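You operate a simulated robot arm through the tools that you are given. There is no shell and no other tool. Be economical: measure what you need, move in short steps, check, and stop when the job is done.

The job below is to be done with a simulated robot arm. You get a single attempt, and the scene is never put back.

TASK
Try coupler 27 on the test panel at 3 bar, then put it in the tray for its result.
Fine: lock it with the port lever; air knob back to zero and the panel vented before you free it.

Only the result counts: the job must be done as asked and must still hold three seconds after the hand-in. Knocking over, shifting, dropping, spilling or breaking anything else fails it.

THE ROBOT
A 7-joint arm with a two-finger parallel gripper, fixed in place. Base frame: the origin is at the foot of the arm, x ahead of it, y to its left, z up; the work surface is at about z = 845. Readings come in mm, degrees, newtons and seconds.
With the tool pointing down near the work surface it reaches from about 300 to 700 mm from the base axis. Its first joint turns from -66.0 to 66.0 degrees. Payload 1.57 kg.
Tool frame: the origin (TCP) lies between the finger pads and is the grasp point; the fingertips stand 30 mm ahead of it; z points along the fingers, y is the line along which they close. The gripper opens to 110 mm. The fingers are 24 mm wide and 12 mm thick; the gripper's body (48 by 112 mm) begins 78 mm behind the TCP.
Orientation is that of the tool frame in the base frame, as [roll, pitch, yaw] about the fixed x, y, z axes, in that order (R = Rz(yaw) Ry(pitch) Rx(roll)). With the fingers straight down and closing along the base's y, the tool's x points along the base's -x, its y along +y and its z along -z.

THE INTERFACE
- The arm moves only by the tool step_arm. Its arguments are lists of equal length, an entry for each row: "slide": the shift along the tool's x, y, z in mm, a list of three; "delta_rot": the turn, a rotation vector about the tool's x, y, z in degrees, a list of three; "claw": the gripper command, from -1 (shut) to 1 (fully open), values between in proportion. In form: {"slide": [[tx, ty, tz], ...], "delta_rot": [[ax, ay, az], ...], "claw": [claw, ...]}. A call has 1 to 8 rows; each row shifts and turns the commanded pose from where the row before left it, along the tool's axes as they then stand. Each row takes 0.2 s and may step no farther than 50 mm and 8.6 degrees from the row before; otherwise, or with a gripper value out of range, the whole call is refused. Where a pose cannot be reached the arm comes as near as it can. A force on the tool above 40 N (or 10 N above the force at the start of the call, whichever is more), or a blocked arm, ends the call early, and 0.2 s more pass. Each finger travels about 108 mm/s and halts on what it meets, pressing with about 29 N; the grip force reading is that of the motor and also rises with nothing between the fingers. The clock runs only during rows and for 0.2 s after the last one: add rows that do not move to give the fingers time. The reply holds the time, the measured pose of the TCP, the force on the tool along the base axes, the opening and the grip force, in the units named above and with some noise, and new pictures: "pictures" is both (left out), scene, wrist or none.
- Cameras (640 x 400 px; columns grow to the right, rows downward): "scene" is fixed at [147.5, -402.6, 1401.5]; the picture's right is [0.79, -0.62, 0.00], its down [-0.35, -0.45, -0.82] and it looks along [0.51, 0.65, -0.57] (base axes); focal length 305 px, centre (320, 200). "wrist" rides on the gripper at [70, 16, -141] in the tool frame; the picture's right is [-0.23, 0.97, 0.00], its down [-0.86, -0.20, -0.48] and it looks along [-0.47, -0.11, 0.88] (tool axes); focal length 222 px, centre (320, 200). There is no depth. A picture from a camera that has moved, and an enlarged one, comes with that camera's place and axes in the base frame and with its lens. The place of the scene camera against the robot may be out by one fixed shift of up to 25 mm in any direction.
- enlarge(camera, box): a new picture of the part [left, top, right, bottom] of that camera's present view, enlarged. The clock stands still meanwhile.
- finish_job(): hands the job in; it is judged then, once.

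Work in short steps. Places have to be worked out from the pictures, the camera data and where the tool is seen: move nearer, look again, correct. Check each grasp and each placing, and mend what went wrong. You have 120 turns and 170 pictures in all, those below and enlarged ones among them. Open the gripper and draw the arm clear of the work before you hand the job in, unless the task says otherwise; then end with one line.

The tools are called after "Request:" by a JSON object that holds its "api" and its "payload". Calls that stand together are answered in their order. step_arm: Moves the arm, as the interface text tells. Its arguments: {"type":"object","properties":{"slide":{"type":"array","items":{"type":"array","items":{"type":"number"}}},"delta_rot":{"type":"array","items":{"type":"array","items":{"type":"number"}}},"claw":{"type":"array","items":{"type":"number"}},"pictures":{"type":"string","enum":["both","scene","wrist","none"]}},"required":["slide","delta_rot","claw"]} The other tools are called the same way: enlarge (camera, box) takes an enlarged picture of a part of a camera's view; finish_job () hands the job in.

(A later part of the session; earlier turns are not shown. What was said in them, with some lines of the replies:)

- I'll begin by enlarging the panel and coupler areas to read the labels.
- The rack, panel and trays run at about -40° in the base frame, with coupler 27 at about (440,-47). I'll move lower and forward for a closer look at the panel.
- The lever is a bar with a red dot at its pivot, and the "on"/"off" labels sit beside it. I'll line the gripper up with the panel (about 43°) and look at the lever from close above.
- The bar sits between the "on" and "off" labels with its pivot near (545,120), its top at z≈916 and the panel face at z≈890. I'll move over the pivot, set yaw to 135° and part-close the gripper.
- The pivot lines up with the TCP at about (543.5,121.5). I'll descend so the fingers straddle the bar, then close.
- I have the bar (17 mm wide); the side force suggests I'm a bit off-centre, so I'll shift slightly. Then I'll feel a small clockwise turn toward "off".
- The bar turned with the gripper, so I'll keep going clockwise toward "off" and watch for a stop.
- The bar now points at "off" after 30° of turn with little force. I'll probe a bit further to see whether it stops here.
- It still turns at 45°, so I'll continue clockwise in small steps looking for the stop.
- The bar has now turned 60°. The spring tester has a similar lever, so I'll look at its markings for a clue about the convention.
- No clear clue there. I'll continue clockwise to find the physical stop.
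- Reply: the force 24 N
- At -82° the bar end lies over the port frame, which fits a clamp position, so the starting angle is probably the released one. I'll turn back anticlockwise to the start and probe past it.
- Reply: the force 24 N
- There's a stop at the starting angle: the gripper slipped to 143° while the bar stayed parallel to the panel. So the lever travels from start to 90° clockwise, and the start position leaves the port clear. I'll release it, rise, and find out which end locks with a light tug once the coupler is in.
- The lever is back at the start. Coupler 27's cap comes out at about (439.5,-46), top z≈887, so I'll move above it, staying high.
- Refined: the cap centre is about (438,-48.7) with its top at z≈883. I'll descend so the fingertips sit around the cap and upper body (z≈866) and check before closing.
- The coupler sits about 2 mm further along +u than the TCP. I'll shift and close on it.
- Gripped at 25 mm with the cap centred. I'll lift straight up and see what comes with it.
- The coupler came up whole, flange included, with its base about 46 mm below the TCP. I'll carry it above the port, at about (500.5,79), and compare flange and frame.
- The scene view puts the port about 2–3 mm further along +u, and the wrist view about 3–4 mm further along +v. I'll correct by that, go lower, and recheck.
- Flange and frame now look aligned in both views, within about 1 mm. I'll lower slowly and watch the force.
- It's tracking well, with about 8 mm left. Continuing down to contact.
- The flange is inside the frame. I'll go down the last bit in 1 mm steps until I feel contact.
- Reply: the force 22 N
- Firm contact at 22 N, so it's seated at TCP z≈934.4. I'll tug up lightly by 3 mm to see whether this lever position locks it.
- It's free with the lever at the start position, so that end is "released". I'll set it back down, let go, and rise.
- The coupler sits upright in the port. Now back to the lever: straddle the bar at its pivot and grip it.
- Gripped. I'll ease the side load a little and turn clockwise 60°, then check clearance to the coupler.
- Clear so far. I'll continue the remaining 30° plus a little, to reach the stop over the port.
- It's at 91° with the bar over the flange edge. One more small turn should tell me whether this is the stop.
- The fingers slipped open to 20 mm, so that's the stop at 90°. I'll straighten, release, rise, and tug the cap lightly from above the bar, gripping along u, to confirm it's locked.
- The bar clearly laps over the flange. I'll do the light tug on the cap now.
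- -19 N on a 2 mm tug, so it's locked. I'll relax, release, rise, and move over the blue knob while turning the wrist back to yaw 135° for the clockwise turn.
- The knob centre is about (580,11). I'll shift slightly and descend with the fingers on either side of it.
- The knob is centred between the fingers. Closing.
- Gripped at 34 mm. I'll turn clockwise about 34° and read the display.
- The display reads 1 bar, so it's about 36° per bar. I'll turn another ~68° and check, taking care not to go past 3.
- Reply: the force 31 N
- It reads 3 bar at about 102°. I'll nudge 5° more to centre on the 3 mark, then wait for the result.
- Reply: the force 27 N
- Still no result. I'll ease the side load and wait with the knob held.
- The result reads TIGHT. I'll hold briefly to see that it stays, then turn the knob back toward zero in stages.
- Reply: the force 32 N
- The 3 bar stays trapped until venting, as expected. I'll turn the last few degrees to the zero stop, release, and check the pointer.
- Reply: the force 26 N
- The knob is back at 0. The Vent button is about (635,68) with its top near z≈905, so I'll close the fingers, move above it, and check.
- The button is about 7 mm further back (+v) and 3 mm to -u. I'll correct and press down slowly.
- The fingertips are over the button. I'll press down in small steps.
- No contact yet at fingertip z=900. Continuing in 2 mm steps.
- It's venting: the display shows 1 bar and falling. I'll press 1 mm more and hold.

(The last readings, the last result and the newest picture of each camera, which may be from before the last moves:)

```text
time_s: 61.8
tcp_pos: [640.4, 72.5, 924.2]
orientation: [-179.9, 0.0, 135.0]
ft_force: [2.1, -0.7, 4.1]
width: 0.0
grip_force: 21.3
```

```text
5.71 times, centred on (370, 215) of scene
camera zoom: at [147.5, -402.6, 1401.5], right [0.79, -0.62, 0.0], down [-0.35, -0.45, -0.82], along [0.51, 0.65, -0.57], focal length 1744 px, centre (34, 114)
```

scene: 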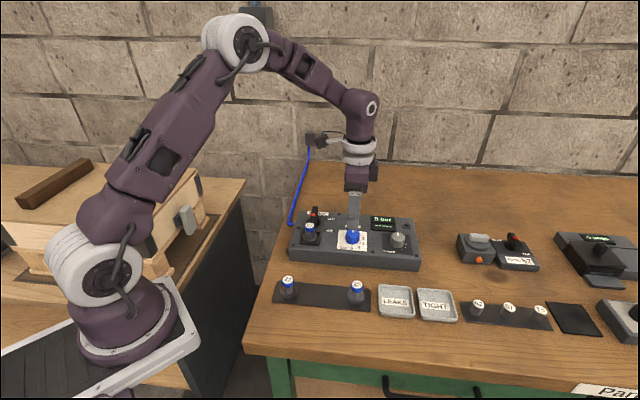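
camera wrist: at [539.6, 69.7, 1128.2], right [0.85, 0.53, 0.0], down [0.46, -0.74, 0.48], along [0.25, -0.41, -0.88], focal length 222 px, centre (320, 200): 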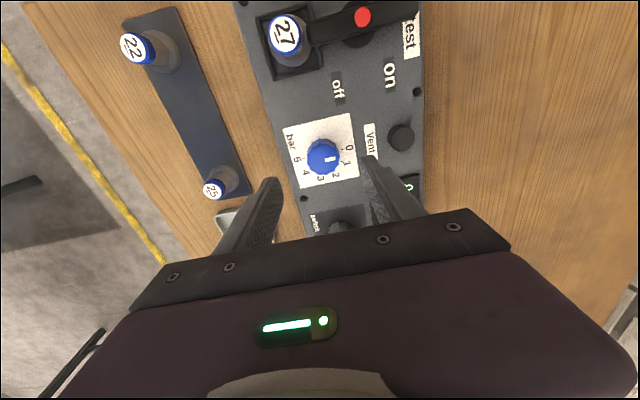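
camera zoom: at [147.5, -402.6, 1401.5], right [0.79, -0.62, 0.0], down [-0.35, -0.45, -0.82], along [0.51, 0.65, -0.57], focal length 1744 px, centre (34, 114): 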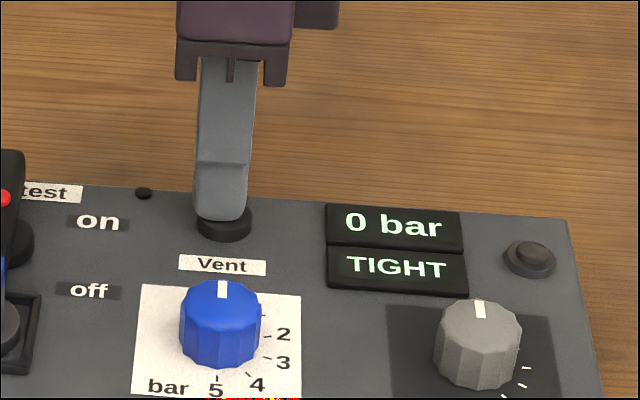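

Vented to 0 bar. I'll rise off the button and go back over the lever pivot, turning the wrist to yaw 45°.

Request:
{"api": "step_arm", "payload": {"slide": [[0, 0, -35], [0, 0, -35], [34, -10.8, 0], [34, -10.7, 0], [33.5, -10.7, 0], [0, 0, 0], [0, 0, 0], [0, 0, 0]], "delta_rot": [[0, 0, 0], [0, 0, 0], [0, 0, 0], [0, 0, 0], [0, 0, 0], [0, 0, 8.5], [0, 0, 8.5], [0, 0, 8.5]], "claw": [-1, -1, -0.8, -0.5, -0.3, -0.3, -0.3, -0.3], "pictures": "none"}}

Request:
{"api": "step_arm", "payload": {"slide": [[0, 0, 0], [0, 0, 0], [0, 0, 0], [0, 0, 0], [0, 0, 0], [0, 0, 0], [0, 0, 0], [0, 0, 0]], "delta_rot": [[0, 0, 8.5], [0, 0, 8.5], [0, 0, 8.5], [0, 0, 8.5], [0, 0, 8.5], [0, 0, 8.5], [0, 0, 8.5], [0, 0, 5]], "claw": [-0.3, -0.3, -0.3, -0.3, -0.3, -0.3, -0.3, -0.3], "pictures": "none"}}

Request:
{"api": "enlarge", "payload": {"camera": "scene", "box": [280, 180, 420, 270]}}

Request:
{"api": "enlarge", "payload": {"camera": "wrist", "box": [240, 90, 400, 240]}}

```text
time_s: 63.6
tcp_pos: [545.4, 120.4, 993.1]
orientation: [179.9, 0.0, 109.1]
ft_force: [0.8, 0.1, 0.2]
width: 38.4
grip_force: 0.2
```

```text
time_s: 65.4
tcp_pos: [545.6, 121.3, 993.4]
orientation: [180.0, -0.1, 44.8]
ft_force: [-0.2, 0.1, -0.4]
width: 38.6
grip_force: 0.1
```

```text
4.44 times, centred on (350, 225) of scene
camera zoom: at [147.5, -402.6, 1401.5], right [0.79, -0.62, 0.0], down [-0.35, -0.45, -0.82], along [0.51, 0.65, -0.57], focal length 1357 px, centre (187, 89)
```

zoom: 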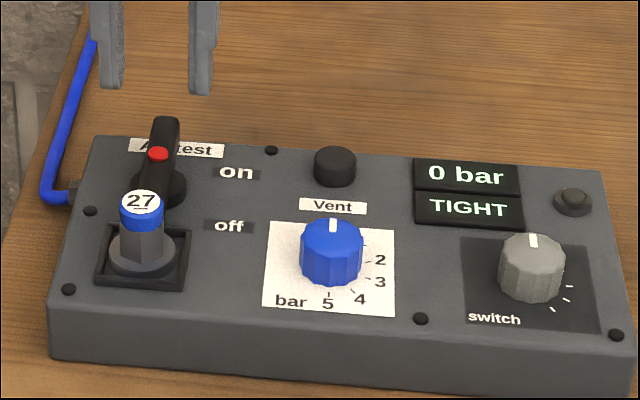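

```text
2.67 times, centred on (320, 165) of wrist
camera zoom: at [605.5, 158.7, 1134.4], right [0.53, -0.85, 0.0], down [-0.75, -0.46, 0.48], along [-0.41, -0.25, -0.88], focal length 592 px, centre (320, 293)
```

zoom: 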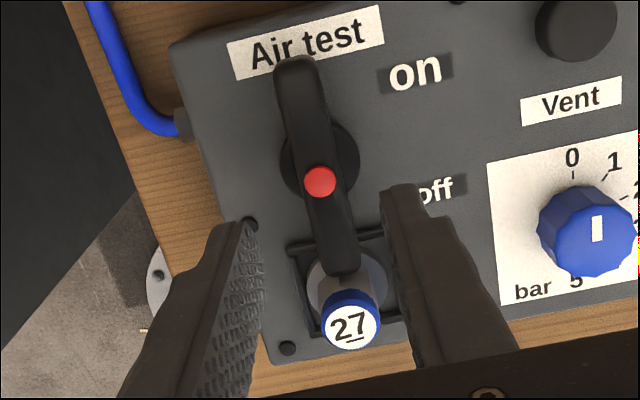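

It holds at 0 bar after release, with TIGHT shown. I'll descend on the lever, grip it, and turn it anticlockwise 90°.

Request:
{"api": "step_arm", "payload": {"slide": [[0, 0, 30], [0, 0, 22], [0, 0, 11], [0, 0, 0], [0, 0, 0]], "delta_rot": [[0, 0, 0], [0, 0, 0], [0, 0, 0], [0, 0, 0], [0, 0, 0]], "claw": [-0.3, -0.3, -0.3, -1, -1], "pictures": "none"}}

Request:
{"api": "step_arm", "payload": {"slide": [[0, 0, 0], [0, 0, 0], [0, 0, 0], [0, 0, 0], [0, 0, 0], [0, 0, 0], [0, 0, 0], [0, 0, 0]], "delta_rot": [[0, 0, -8.5], [0, 0, -8.5], [0, 0, -8.5], [0, 0, -8.5], [0, 0, -8.5], [0, 0, -8.5], [0, 0, -8.5], [0, 0, 0]], "claw": [-1, -1, -1, -1, -1, -1, -1, -1], "pictures": "none"}}

Request:
{"api": "step_arm", "payload": {"slide": [[0, 0, 0], [0, 0, 0], [0, 0, 0], [0, 0, 0], [0, 0, 0]], "delta_rot": [[0, 0, -8.5], [0, 0, -8.5], [0, 0, -8.5], [0, 0, -8.5], [0, 0, 0]], "claw": [-1, -1, -1, -1, -1], "pictures": "none"}}

Request:
{"api": "enlarge", "payload": {"camera": "scene", "box": [280, 180, 420, 270]}}

```text
time_s: 66.6
tcp_pos: [546.0, 120.6, 930.5]
orientation: [-180.0, 0.0, 45.0]
ft_force: [-1.8, 1.5, 1.6]
width: 16.9
grip_force: 32.2
```

```text
time_s: 68.4
tcp_pos: [547.1, 121.6, 930.7]
orientation: [179.9, 0.0, 104.6]
ft_force: [4.3, 4.5, 4.2]
width: 16.7
grip_force: 32.3
```

```text
time_s: 69.6
tcp_pos: [545.1, 120.5, 930.0]
orientation: [179.9, 0.2, 138.6]
ft_force: [15.3, 5.8, 4.8]
width: 17.7
grip_force: 33.0
```

```text
4.44 times, centred on (350, 225) of scene
camera zoom: at [147.9, -402.4, 1401.5], right [0.79, -0.62, 0.0], down [-0.35, -0.45, -0.82], along [0.51, 0.65, -0.57], focal length 1357 px, centre (187, 89)
```

zoom: 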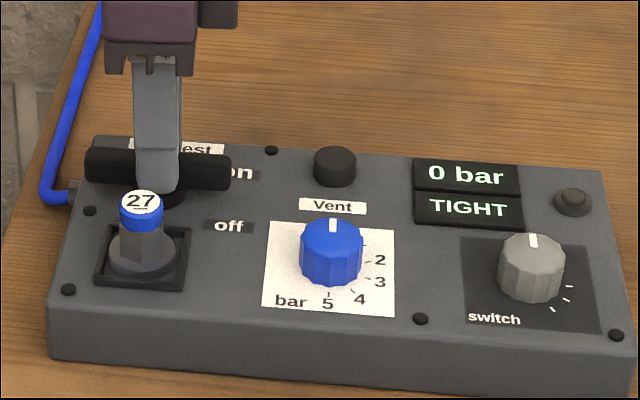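

The lever is back at the release stop. I'll let go, rise, move over the coupler, and go down around it.

Request:
{"api": "step_arm", "payload": {"slide": [[0, 0, 0], [0, 0, 0], [0, 0, -35], [0, 0, -25], [1.5, -30, 0], [0.5, -29, 0], [0, 0, 0]], "delta_rot": [[0, 0, 3.5], [0, 0, 0], [0, 0, 0], [0, 0, 0], [0, 0, 0], [0, 0, 0], [0, 0, 0]], "claw": [-0.6, -0.3, -0.3, -0.2, -0.2, -0.2, -0.2], "pictures": "none"}}

Request:
{"api": "enlarge", "payload": {"camera": "wrist", "box": [240, 90, 400, 240]}}

Request:
{"api": "enlarge", "payload": {"camera": "scene", "box": [280, 180, 360, 260]}}

```text
time_s: 71.2
tcp_pos: [501.2, 79.9, 989.5]
orientation: [180.0, 0.0, 135.1]
ft_force: [-0.1, -0.7, 0.0]
width: 44.2
grip_force: 0.0
```

```text
2.67 times, centred on (320, 165) of wrist
camera zoom: at [463.4, 140.5, 1130.6], right [0.85, 0.53, 0.0], down [0.46, -0.75, 0.48], along [0.25, -0.41, -0.88], focal length 592 px, centre (320, 293)
```

zoom: 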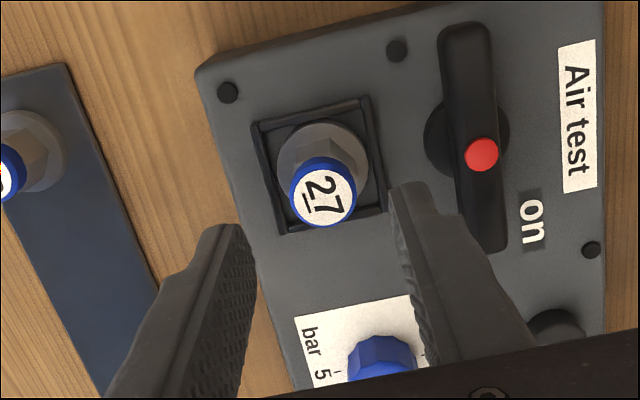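

```text
5.00 times, centred on (320, 220) of scene
camera zoom: at [147.5, -402.6, 1401.5], right [0.79, -0.62, 0.0], down [-0.35, -0.45, -0.82], along [0.51, 0.65, -0.57], focal length 1526 px, centre (320, 100)
```

zoom: 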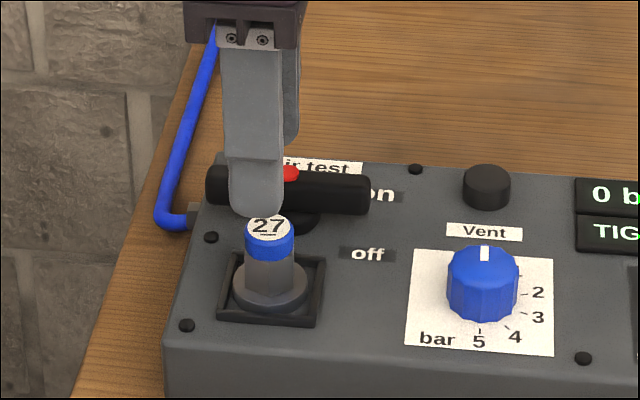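

The coupler is centred under the gripper. Down, grip, then lift gently.

Request:
{"api": "step_arm", "payload": {"slide": [[-0.5, 1, 25], [0, 0, 20], [0, 0, 8], [0, 0, 0], [0, 0, 0], [0, 0, 0]], "delta_rot": [[0, 0, 0], [0, 0, 0], [0, 0, 0], [0, 0, 0], [0, 0, 0], [0, 0, 0]], "claw": [-0.2, -0.2, -0.2, -0.5, -0.8, -1], "pictures": "none"}}

Request:
{"api": "step_arm", "payload": {"slide": [[0, 0, -3], [0, 0, 0]], "delta_rot": [[0, 0, 0], [0, 0, 0]], "claw": [-1, -1], "pictures": "none"}}

```text
time_s: 72.6
tcp_pos: [503.6, 81.6, 937.2]
orientation: [-180.0, 0.0, 135.0]
ft_force: [-0.1, -0.3, -0.4]
width: 25.1
grip_force: 29.3
```

```text
time_s: 73.2
tcp_pos: [502.7, 81.0, 939.5]
orientation: [-180.0, 0.0, 135.0]
ft_force: [0.1, 0.4, 0.0]
width: 24.9
grip_force: 29.5
```

It's free. I'll lift and carry it to above the TIGHT tray, at about (617,-217) from the scene view.

Request:
{"api": "step_arm", "payload": {"slide": [[0, 0, -35], [0, 0, -40], [0, 0, 0]], "delta_rot": [[0, 0, 0], [0, 0, 0], [0, 0, 0]], "claw": [-1, -1, -1], "pictures": "none"}}

Request:
{"api": "step_arm", "payload": {"slide": [[-41, -18.6, 0], [-41, -18.6, 0], [-41, -18.6, 0], [-41, -18.6, 0], [-41, -18.6, 0], [-41, -18.6, 0], [-41, -18.6, 0], [0, 0, 0]], "delta_rot": [[0, 0, 0], [0, 0, 0], [0, 0, 0], [0, 0, 0], [0, 0, 0], [0, 0, 0], [0, 0, 0], [0, 0, 0]], "claw": [-1, -1, -1, -1, -1, -1, -1, -1], "pictures": "both"}}

Request:
{"api": "enlarge", "payload": {"camera": "wrist", "box": [220, 60, 420, 240]}}

Request:
{"api": "enlarge", "payload": {"camera": "scene", "box": [370, 220, 490, 330]}}

```text
time_s: 74.0
tcp_pos: [503.8, 79.8, 1015.0]
orientation: [-179.9, 0.0, 135.0]
ft_force: [0.6, -0.1, -1.2]
width: 25.1
grip_force: 28.4
```

```text
time_s: 75.8
tcp_pos: [613.8, -214.7, 1015.0]
orientation: [179.9, -0.2, 135.0]
ft_force: [-0.8, 0.6, -1.0]
width: 25.1
grip_force: 28.9
camera wrist: at [575.9, -153.5, 1156.3], right [0.85, 0.53, 0.0], down [0.46, -0.75, 0.48], along [0.25, -0.41, -0.88], focal length 222 px, centre (320, 200)
```

scene: 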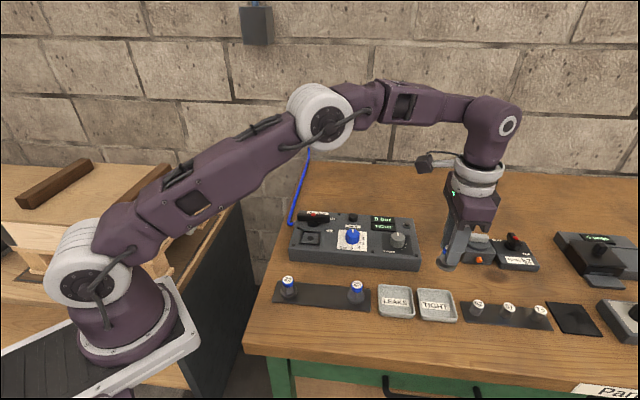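
wrist: 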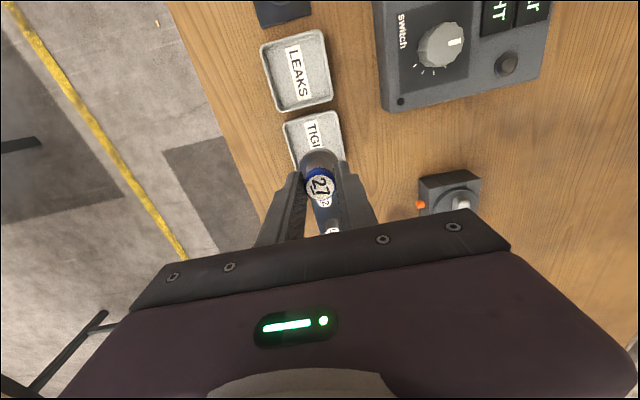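

```text
2.22 times, centred on (320, 150) of wrist
camera zoom: at [575.9, -153.5, 1156.3], right [0.85, 0.53, 0.0], down [0.46, -0.75, 0.48], along [0.25, -0.41, -0.88], focal length 494 px, centre (320, 311)
```

zoom: 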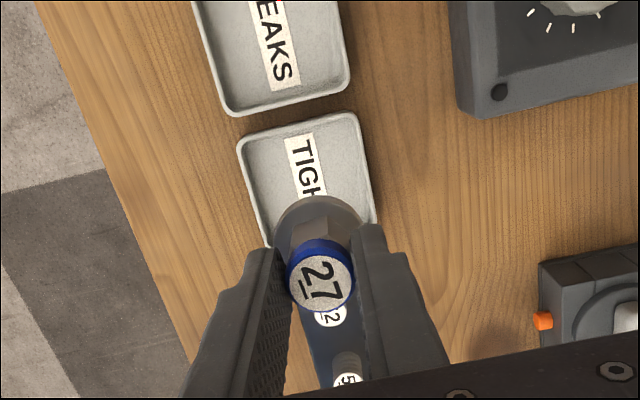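

```text
3.64 times, centred on (430, 275) of scene
camera zoom: at [147.5, -402.6, 1401.5], right [0.79, -0.62, 0.0], down [-0.35, -0.45, -0.82], along [0.51, 0.65, -0.57], focal length 1110 px, centre (-80, -73)
```

zoom: 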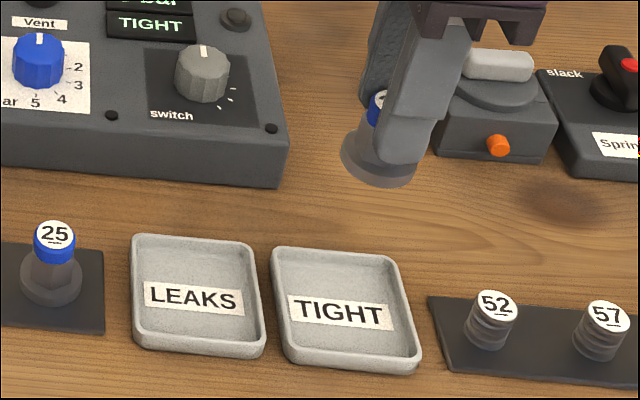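

The tray centre works out about 5 mm further along +u from here, with a generous margin. I'll shift and descend most of the way, then check.

Request:
{"api": "step_arm", "payload": {"slide": [[-5, 0, 30], [0, 0, 35], [0, 0, 30], [0, 0, 0]], "delta_rot": [[0, 0, 0], [0, 0, 0], [0, 0, 0], [0, 0, 0]], "claw": [-1, -1, -1, -1], "pictures": "none"}}

Request:
{"api": "enlarge", "payload": {"camera": "wrist", "box": [220, 60, 420, 240]}}

Request:
{"api": "enlarge", "payload": {"camera": "scene", "box": [370, 240, 490, 330]}}

```text
time_s: 76.8
tcp_pos: [617.8, -217.0, 920.7]
orientation: [-179.9, 0.0, 135.0]
ft_force: [-0.8, -0.2, -1.1]
width: 25.1
grip_force: 29.1
```

```text
2.22 times, centred on (320, 150) of wrist
camera zoom: at [579.8, -156.5, 1061.6], right [0.85, 0.53, 0.0], down [0.46, -0.75, 0.48], along [0.25, -0.41, -0.88], focal length 494 px, centre (320, 311)
```

zoom: 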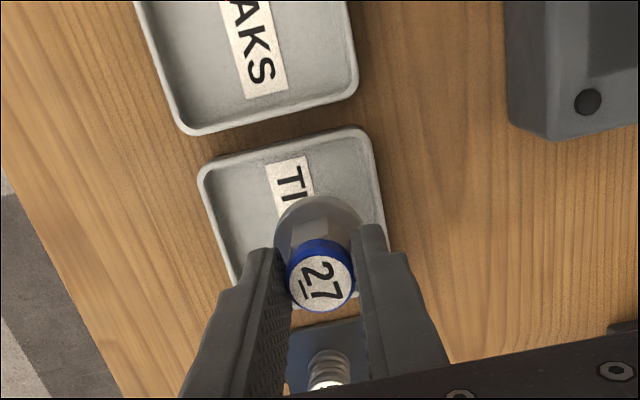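

```text
4.44 times, centred on (430, 285) of scene
camera zoom: at [147.6, -402.6, 1401.5], right [0.79, -0.62, 0.0], down [-0.35, -0.45, -0.82], along [0.51, 0.65, -0.57], focal length 1357 px, centre (-169, -178)
```

zoom: 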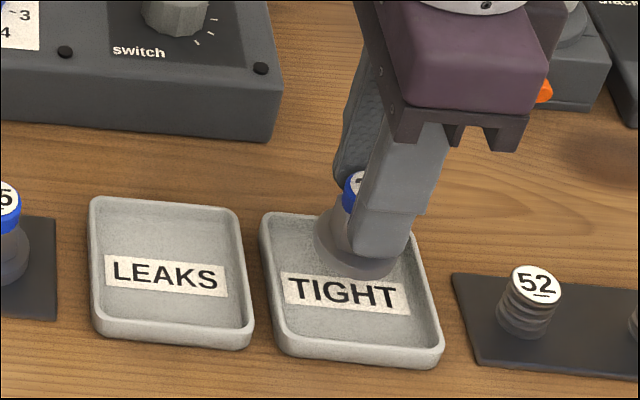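

u is centred. The two views disagree slightly in v, but both are within the margin, so I'll shift -2 mm and lower slowly to contact.

Request:
{"api": "step_arm", "payload": {"slide": [[0, -2, 8], [0, 0, 6], [0, 0, 3], [0, 0, 0]], "delta_rot": [[0, 0, 0], [0, 0, 0], [0, 0, 0], [0, 0, 0]], "claw": [-1, -1, -1, -1], "pictures": "none"}}

Request:
{"api": "enlarge", "payload": {"camera": "scene", "box": [370, 240, 490, 330]}}

Request:
{"api": "enlarge", "payload": {"camera": "wrist", "box": [220, 80, 420, 260]}}

```text
time_s: 77.8
tcp_pos: [615.5, -219.0, 903.2]
orientation: [-179.9, 0.0, 135.0]
ft_force: [0.4, 0.4, -0.4]
width: 25.3
grip_force: 29.3
```

```text
4.44 times, centred on (430, 285) of scene
camera zoom: at [147.6, -402.6, 1401.5], right [0.79, -0.62, 0.0], down [-0.35, -0.45, -0.82], along [0.51, 0.65, -0.57], focal length 1357 px, centre (-169, -178)
```

zoom: 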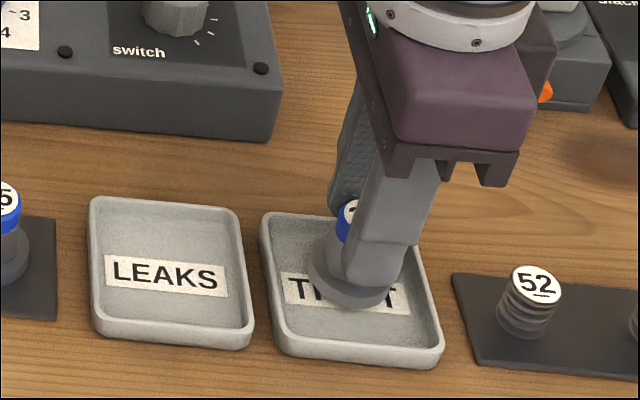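

```text
2.22 times, centred on (320, 170) of wrist
camera zoom: at [578.4, -158.5, 1044.2], right [0.85, 0.53, 0.0], down [0.46, -0.75, 0.48], along [0.25, -0.41, -0.88], focal length 494 px, centre (320, 267)
```

zoom: 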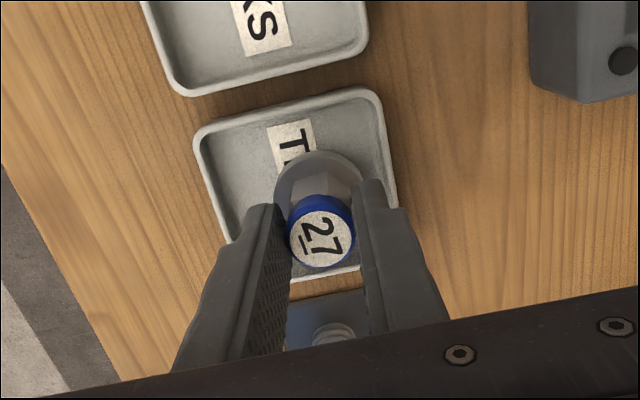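

The wrist view still shows it about 7 mm toward +v. I'll shift 5 mm -v so the fingers stay clear of the rim, then lower to contact.

Request:
{"api": "step_arm", "payload": {"slide": [[0, -5, 0], [0, 0, 2], [0, 0, 2], [0, 0, 1.5], [0, 0, 1.5], [0, 0, 0]], "delta_rot": [[0, 0, 0], [0, 0, 0], [0, 0, 0], [0, 0, 0], [0, 0, 0], [0, 0, 0]], "claw": [-1, -1, -1, -1, -1, -1], "pictures": "none"}}

Request:
{"api": "enlarge", "payload": {"camera": "scene", "box": [400, 260, 480, 330]}}

```text
time_s: 79.2
tcp_pos: [612.3, -222.3, 897.5]
orientation: [180.0, -0.1, 135.0]
ft_force: [-2.4, 1.8, 7.2]
width: 24.8
grip_force: 28.9
```

```text
5.71 times, centred on (440, 295) of scene
camera zoom: at [147.4, -402.5, 1401.5], right [0.79, -0.62, 0.0], down [-0.35, -0.45, -0.82], along [0.51, 0.65, -0.57], focal length 1744 px, centre (-366, -343)
```

zoom: 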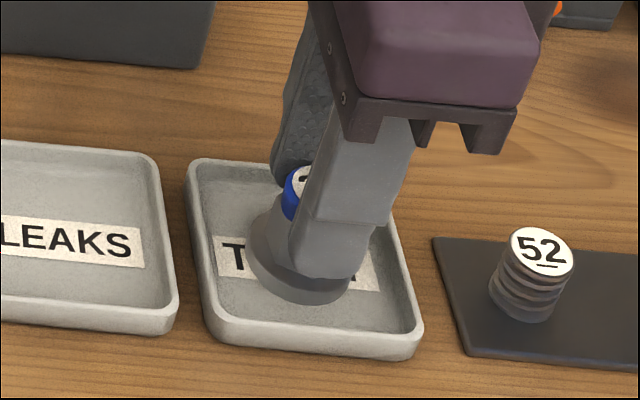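

Light contact (7 N) with the base on the tray floor, near the middle. I'll open a little and rise straight up.

Request:
{"api": "step_arm", "payload": {"slide": [[0, 0, 0.5], [0, 0, 0], [0, 0, 0], [0, 0, -30], [0, 0, -40], [0, 0, -40], [0, 0, 0]], "delta_rot": [[0, 0, 0], [0, 0, 0], [0, 0, 0], [0, 0, 0], [0, 0, 0], [0, 0, 0], [0, 0, 0]], "claw": [-1, -0.45, -0.35, -0.35, -0.35, -0.35, -0.35], "pictures": "none"}}

Request:
{"api": "step_arm", "payload": {"slide": [[40, 20, -20], [40, 20, -20], [40, 20, -20], [0, 0, 0]], "delta_rot": [[0, 0, 0], [0, 0, 0], [0, 0, 0], [0, 0, 0]], "claw": [0, 0.5, 1, 1], "pictures": "scene"}}

Request:
{"api": "enlarge", "payload": {"camera": "scene", "box": [270, 200, 490, 330]}}

```text
time_s: 80.8
tcp_pos: [613.2, -222.8, 1005.2]
orientation: [179.9, 0.0, 135.0]
ft_force: [-0.2, 0.9, 0.4]
width: 35.8
grip_force: 0.1
```

```text
time_s: 81.8
tcp_pos: [571.4, -94.6, 1065.0]
orientation: [-180.0, 0.0, 135.0]
ft_force: [0.5, -0.6, -0.3]
width: 109.8
grip_force: 0.1
```

scene: 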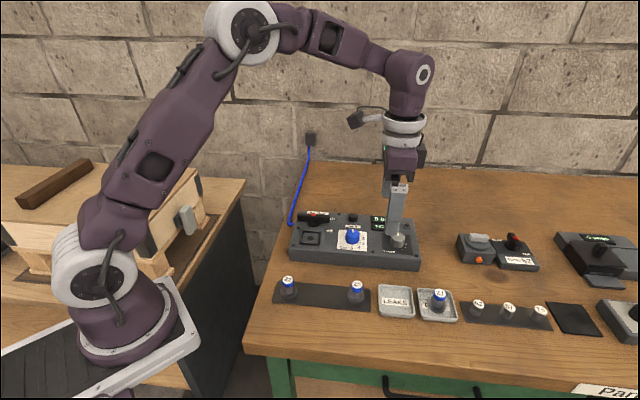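

```text
2.91 times, centred on (380, 265) of scene
camera zoom: at [147.5, -402.5, 1401.5], right [0.79, -0.62, 0.0], down [-0.35, -0.45, -0.82], along [0.51, 0.65, -0.57], focal length 888 px, centre (146, 11)
```

zoom: 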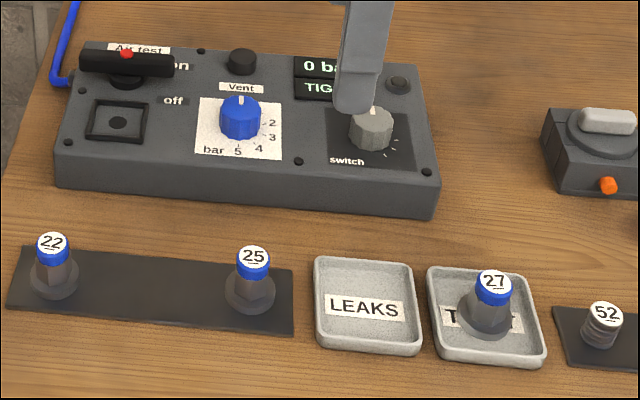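

Coupler 27 stands upright in the TIGHT tray, the knob is at 0, the panel is vented, the lever is released, and the arm is clear with the gripper open. Handing in.

Request:
{"api": "finish_job", "payload": {}}

```text
The job is handed in.
```

Coupler 27 tested TIGHT at 3 bar and now stands in the TIGHT tray; it stayed locked until the air knob was at zero and the panel vented to 0 bar.
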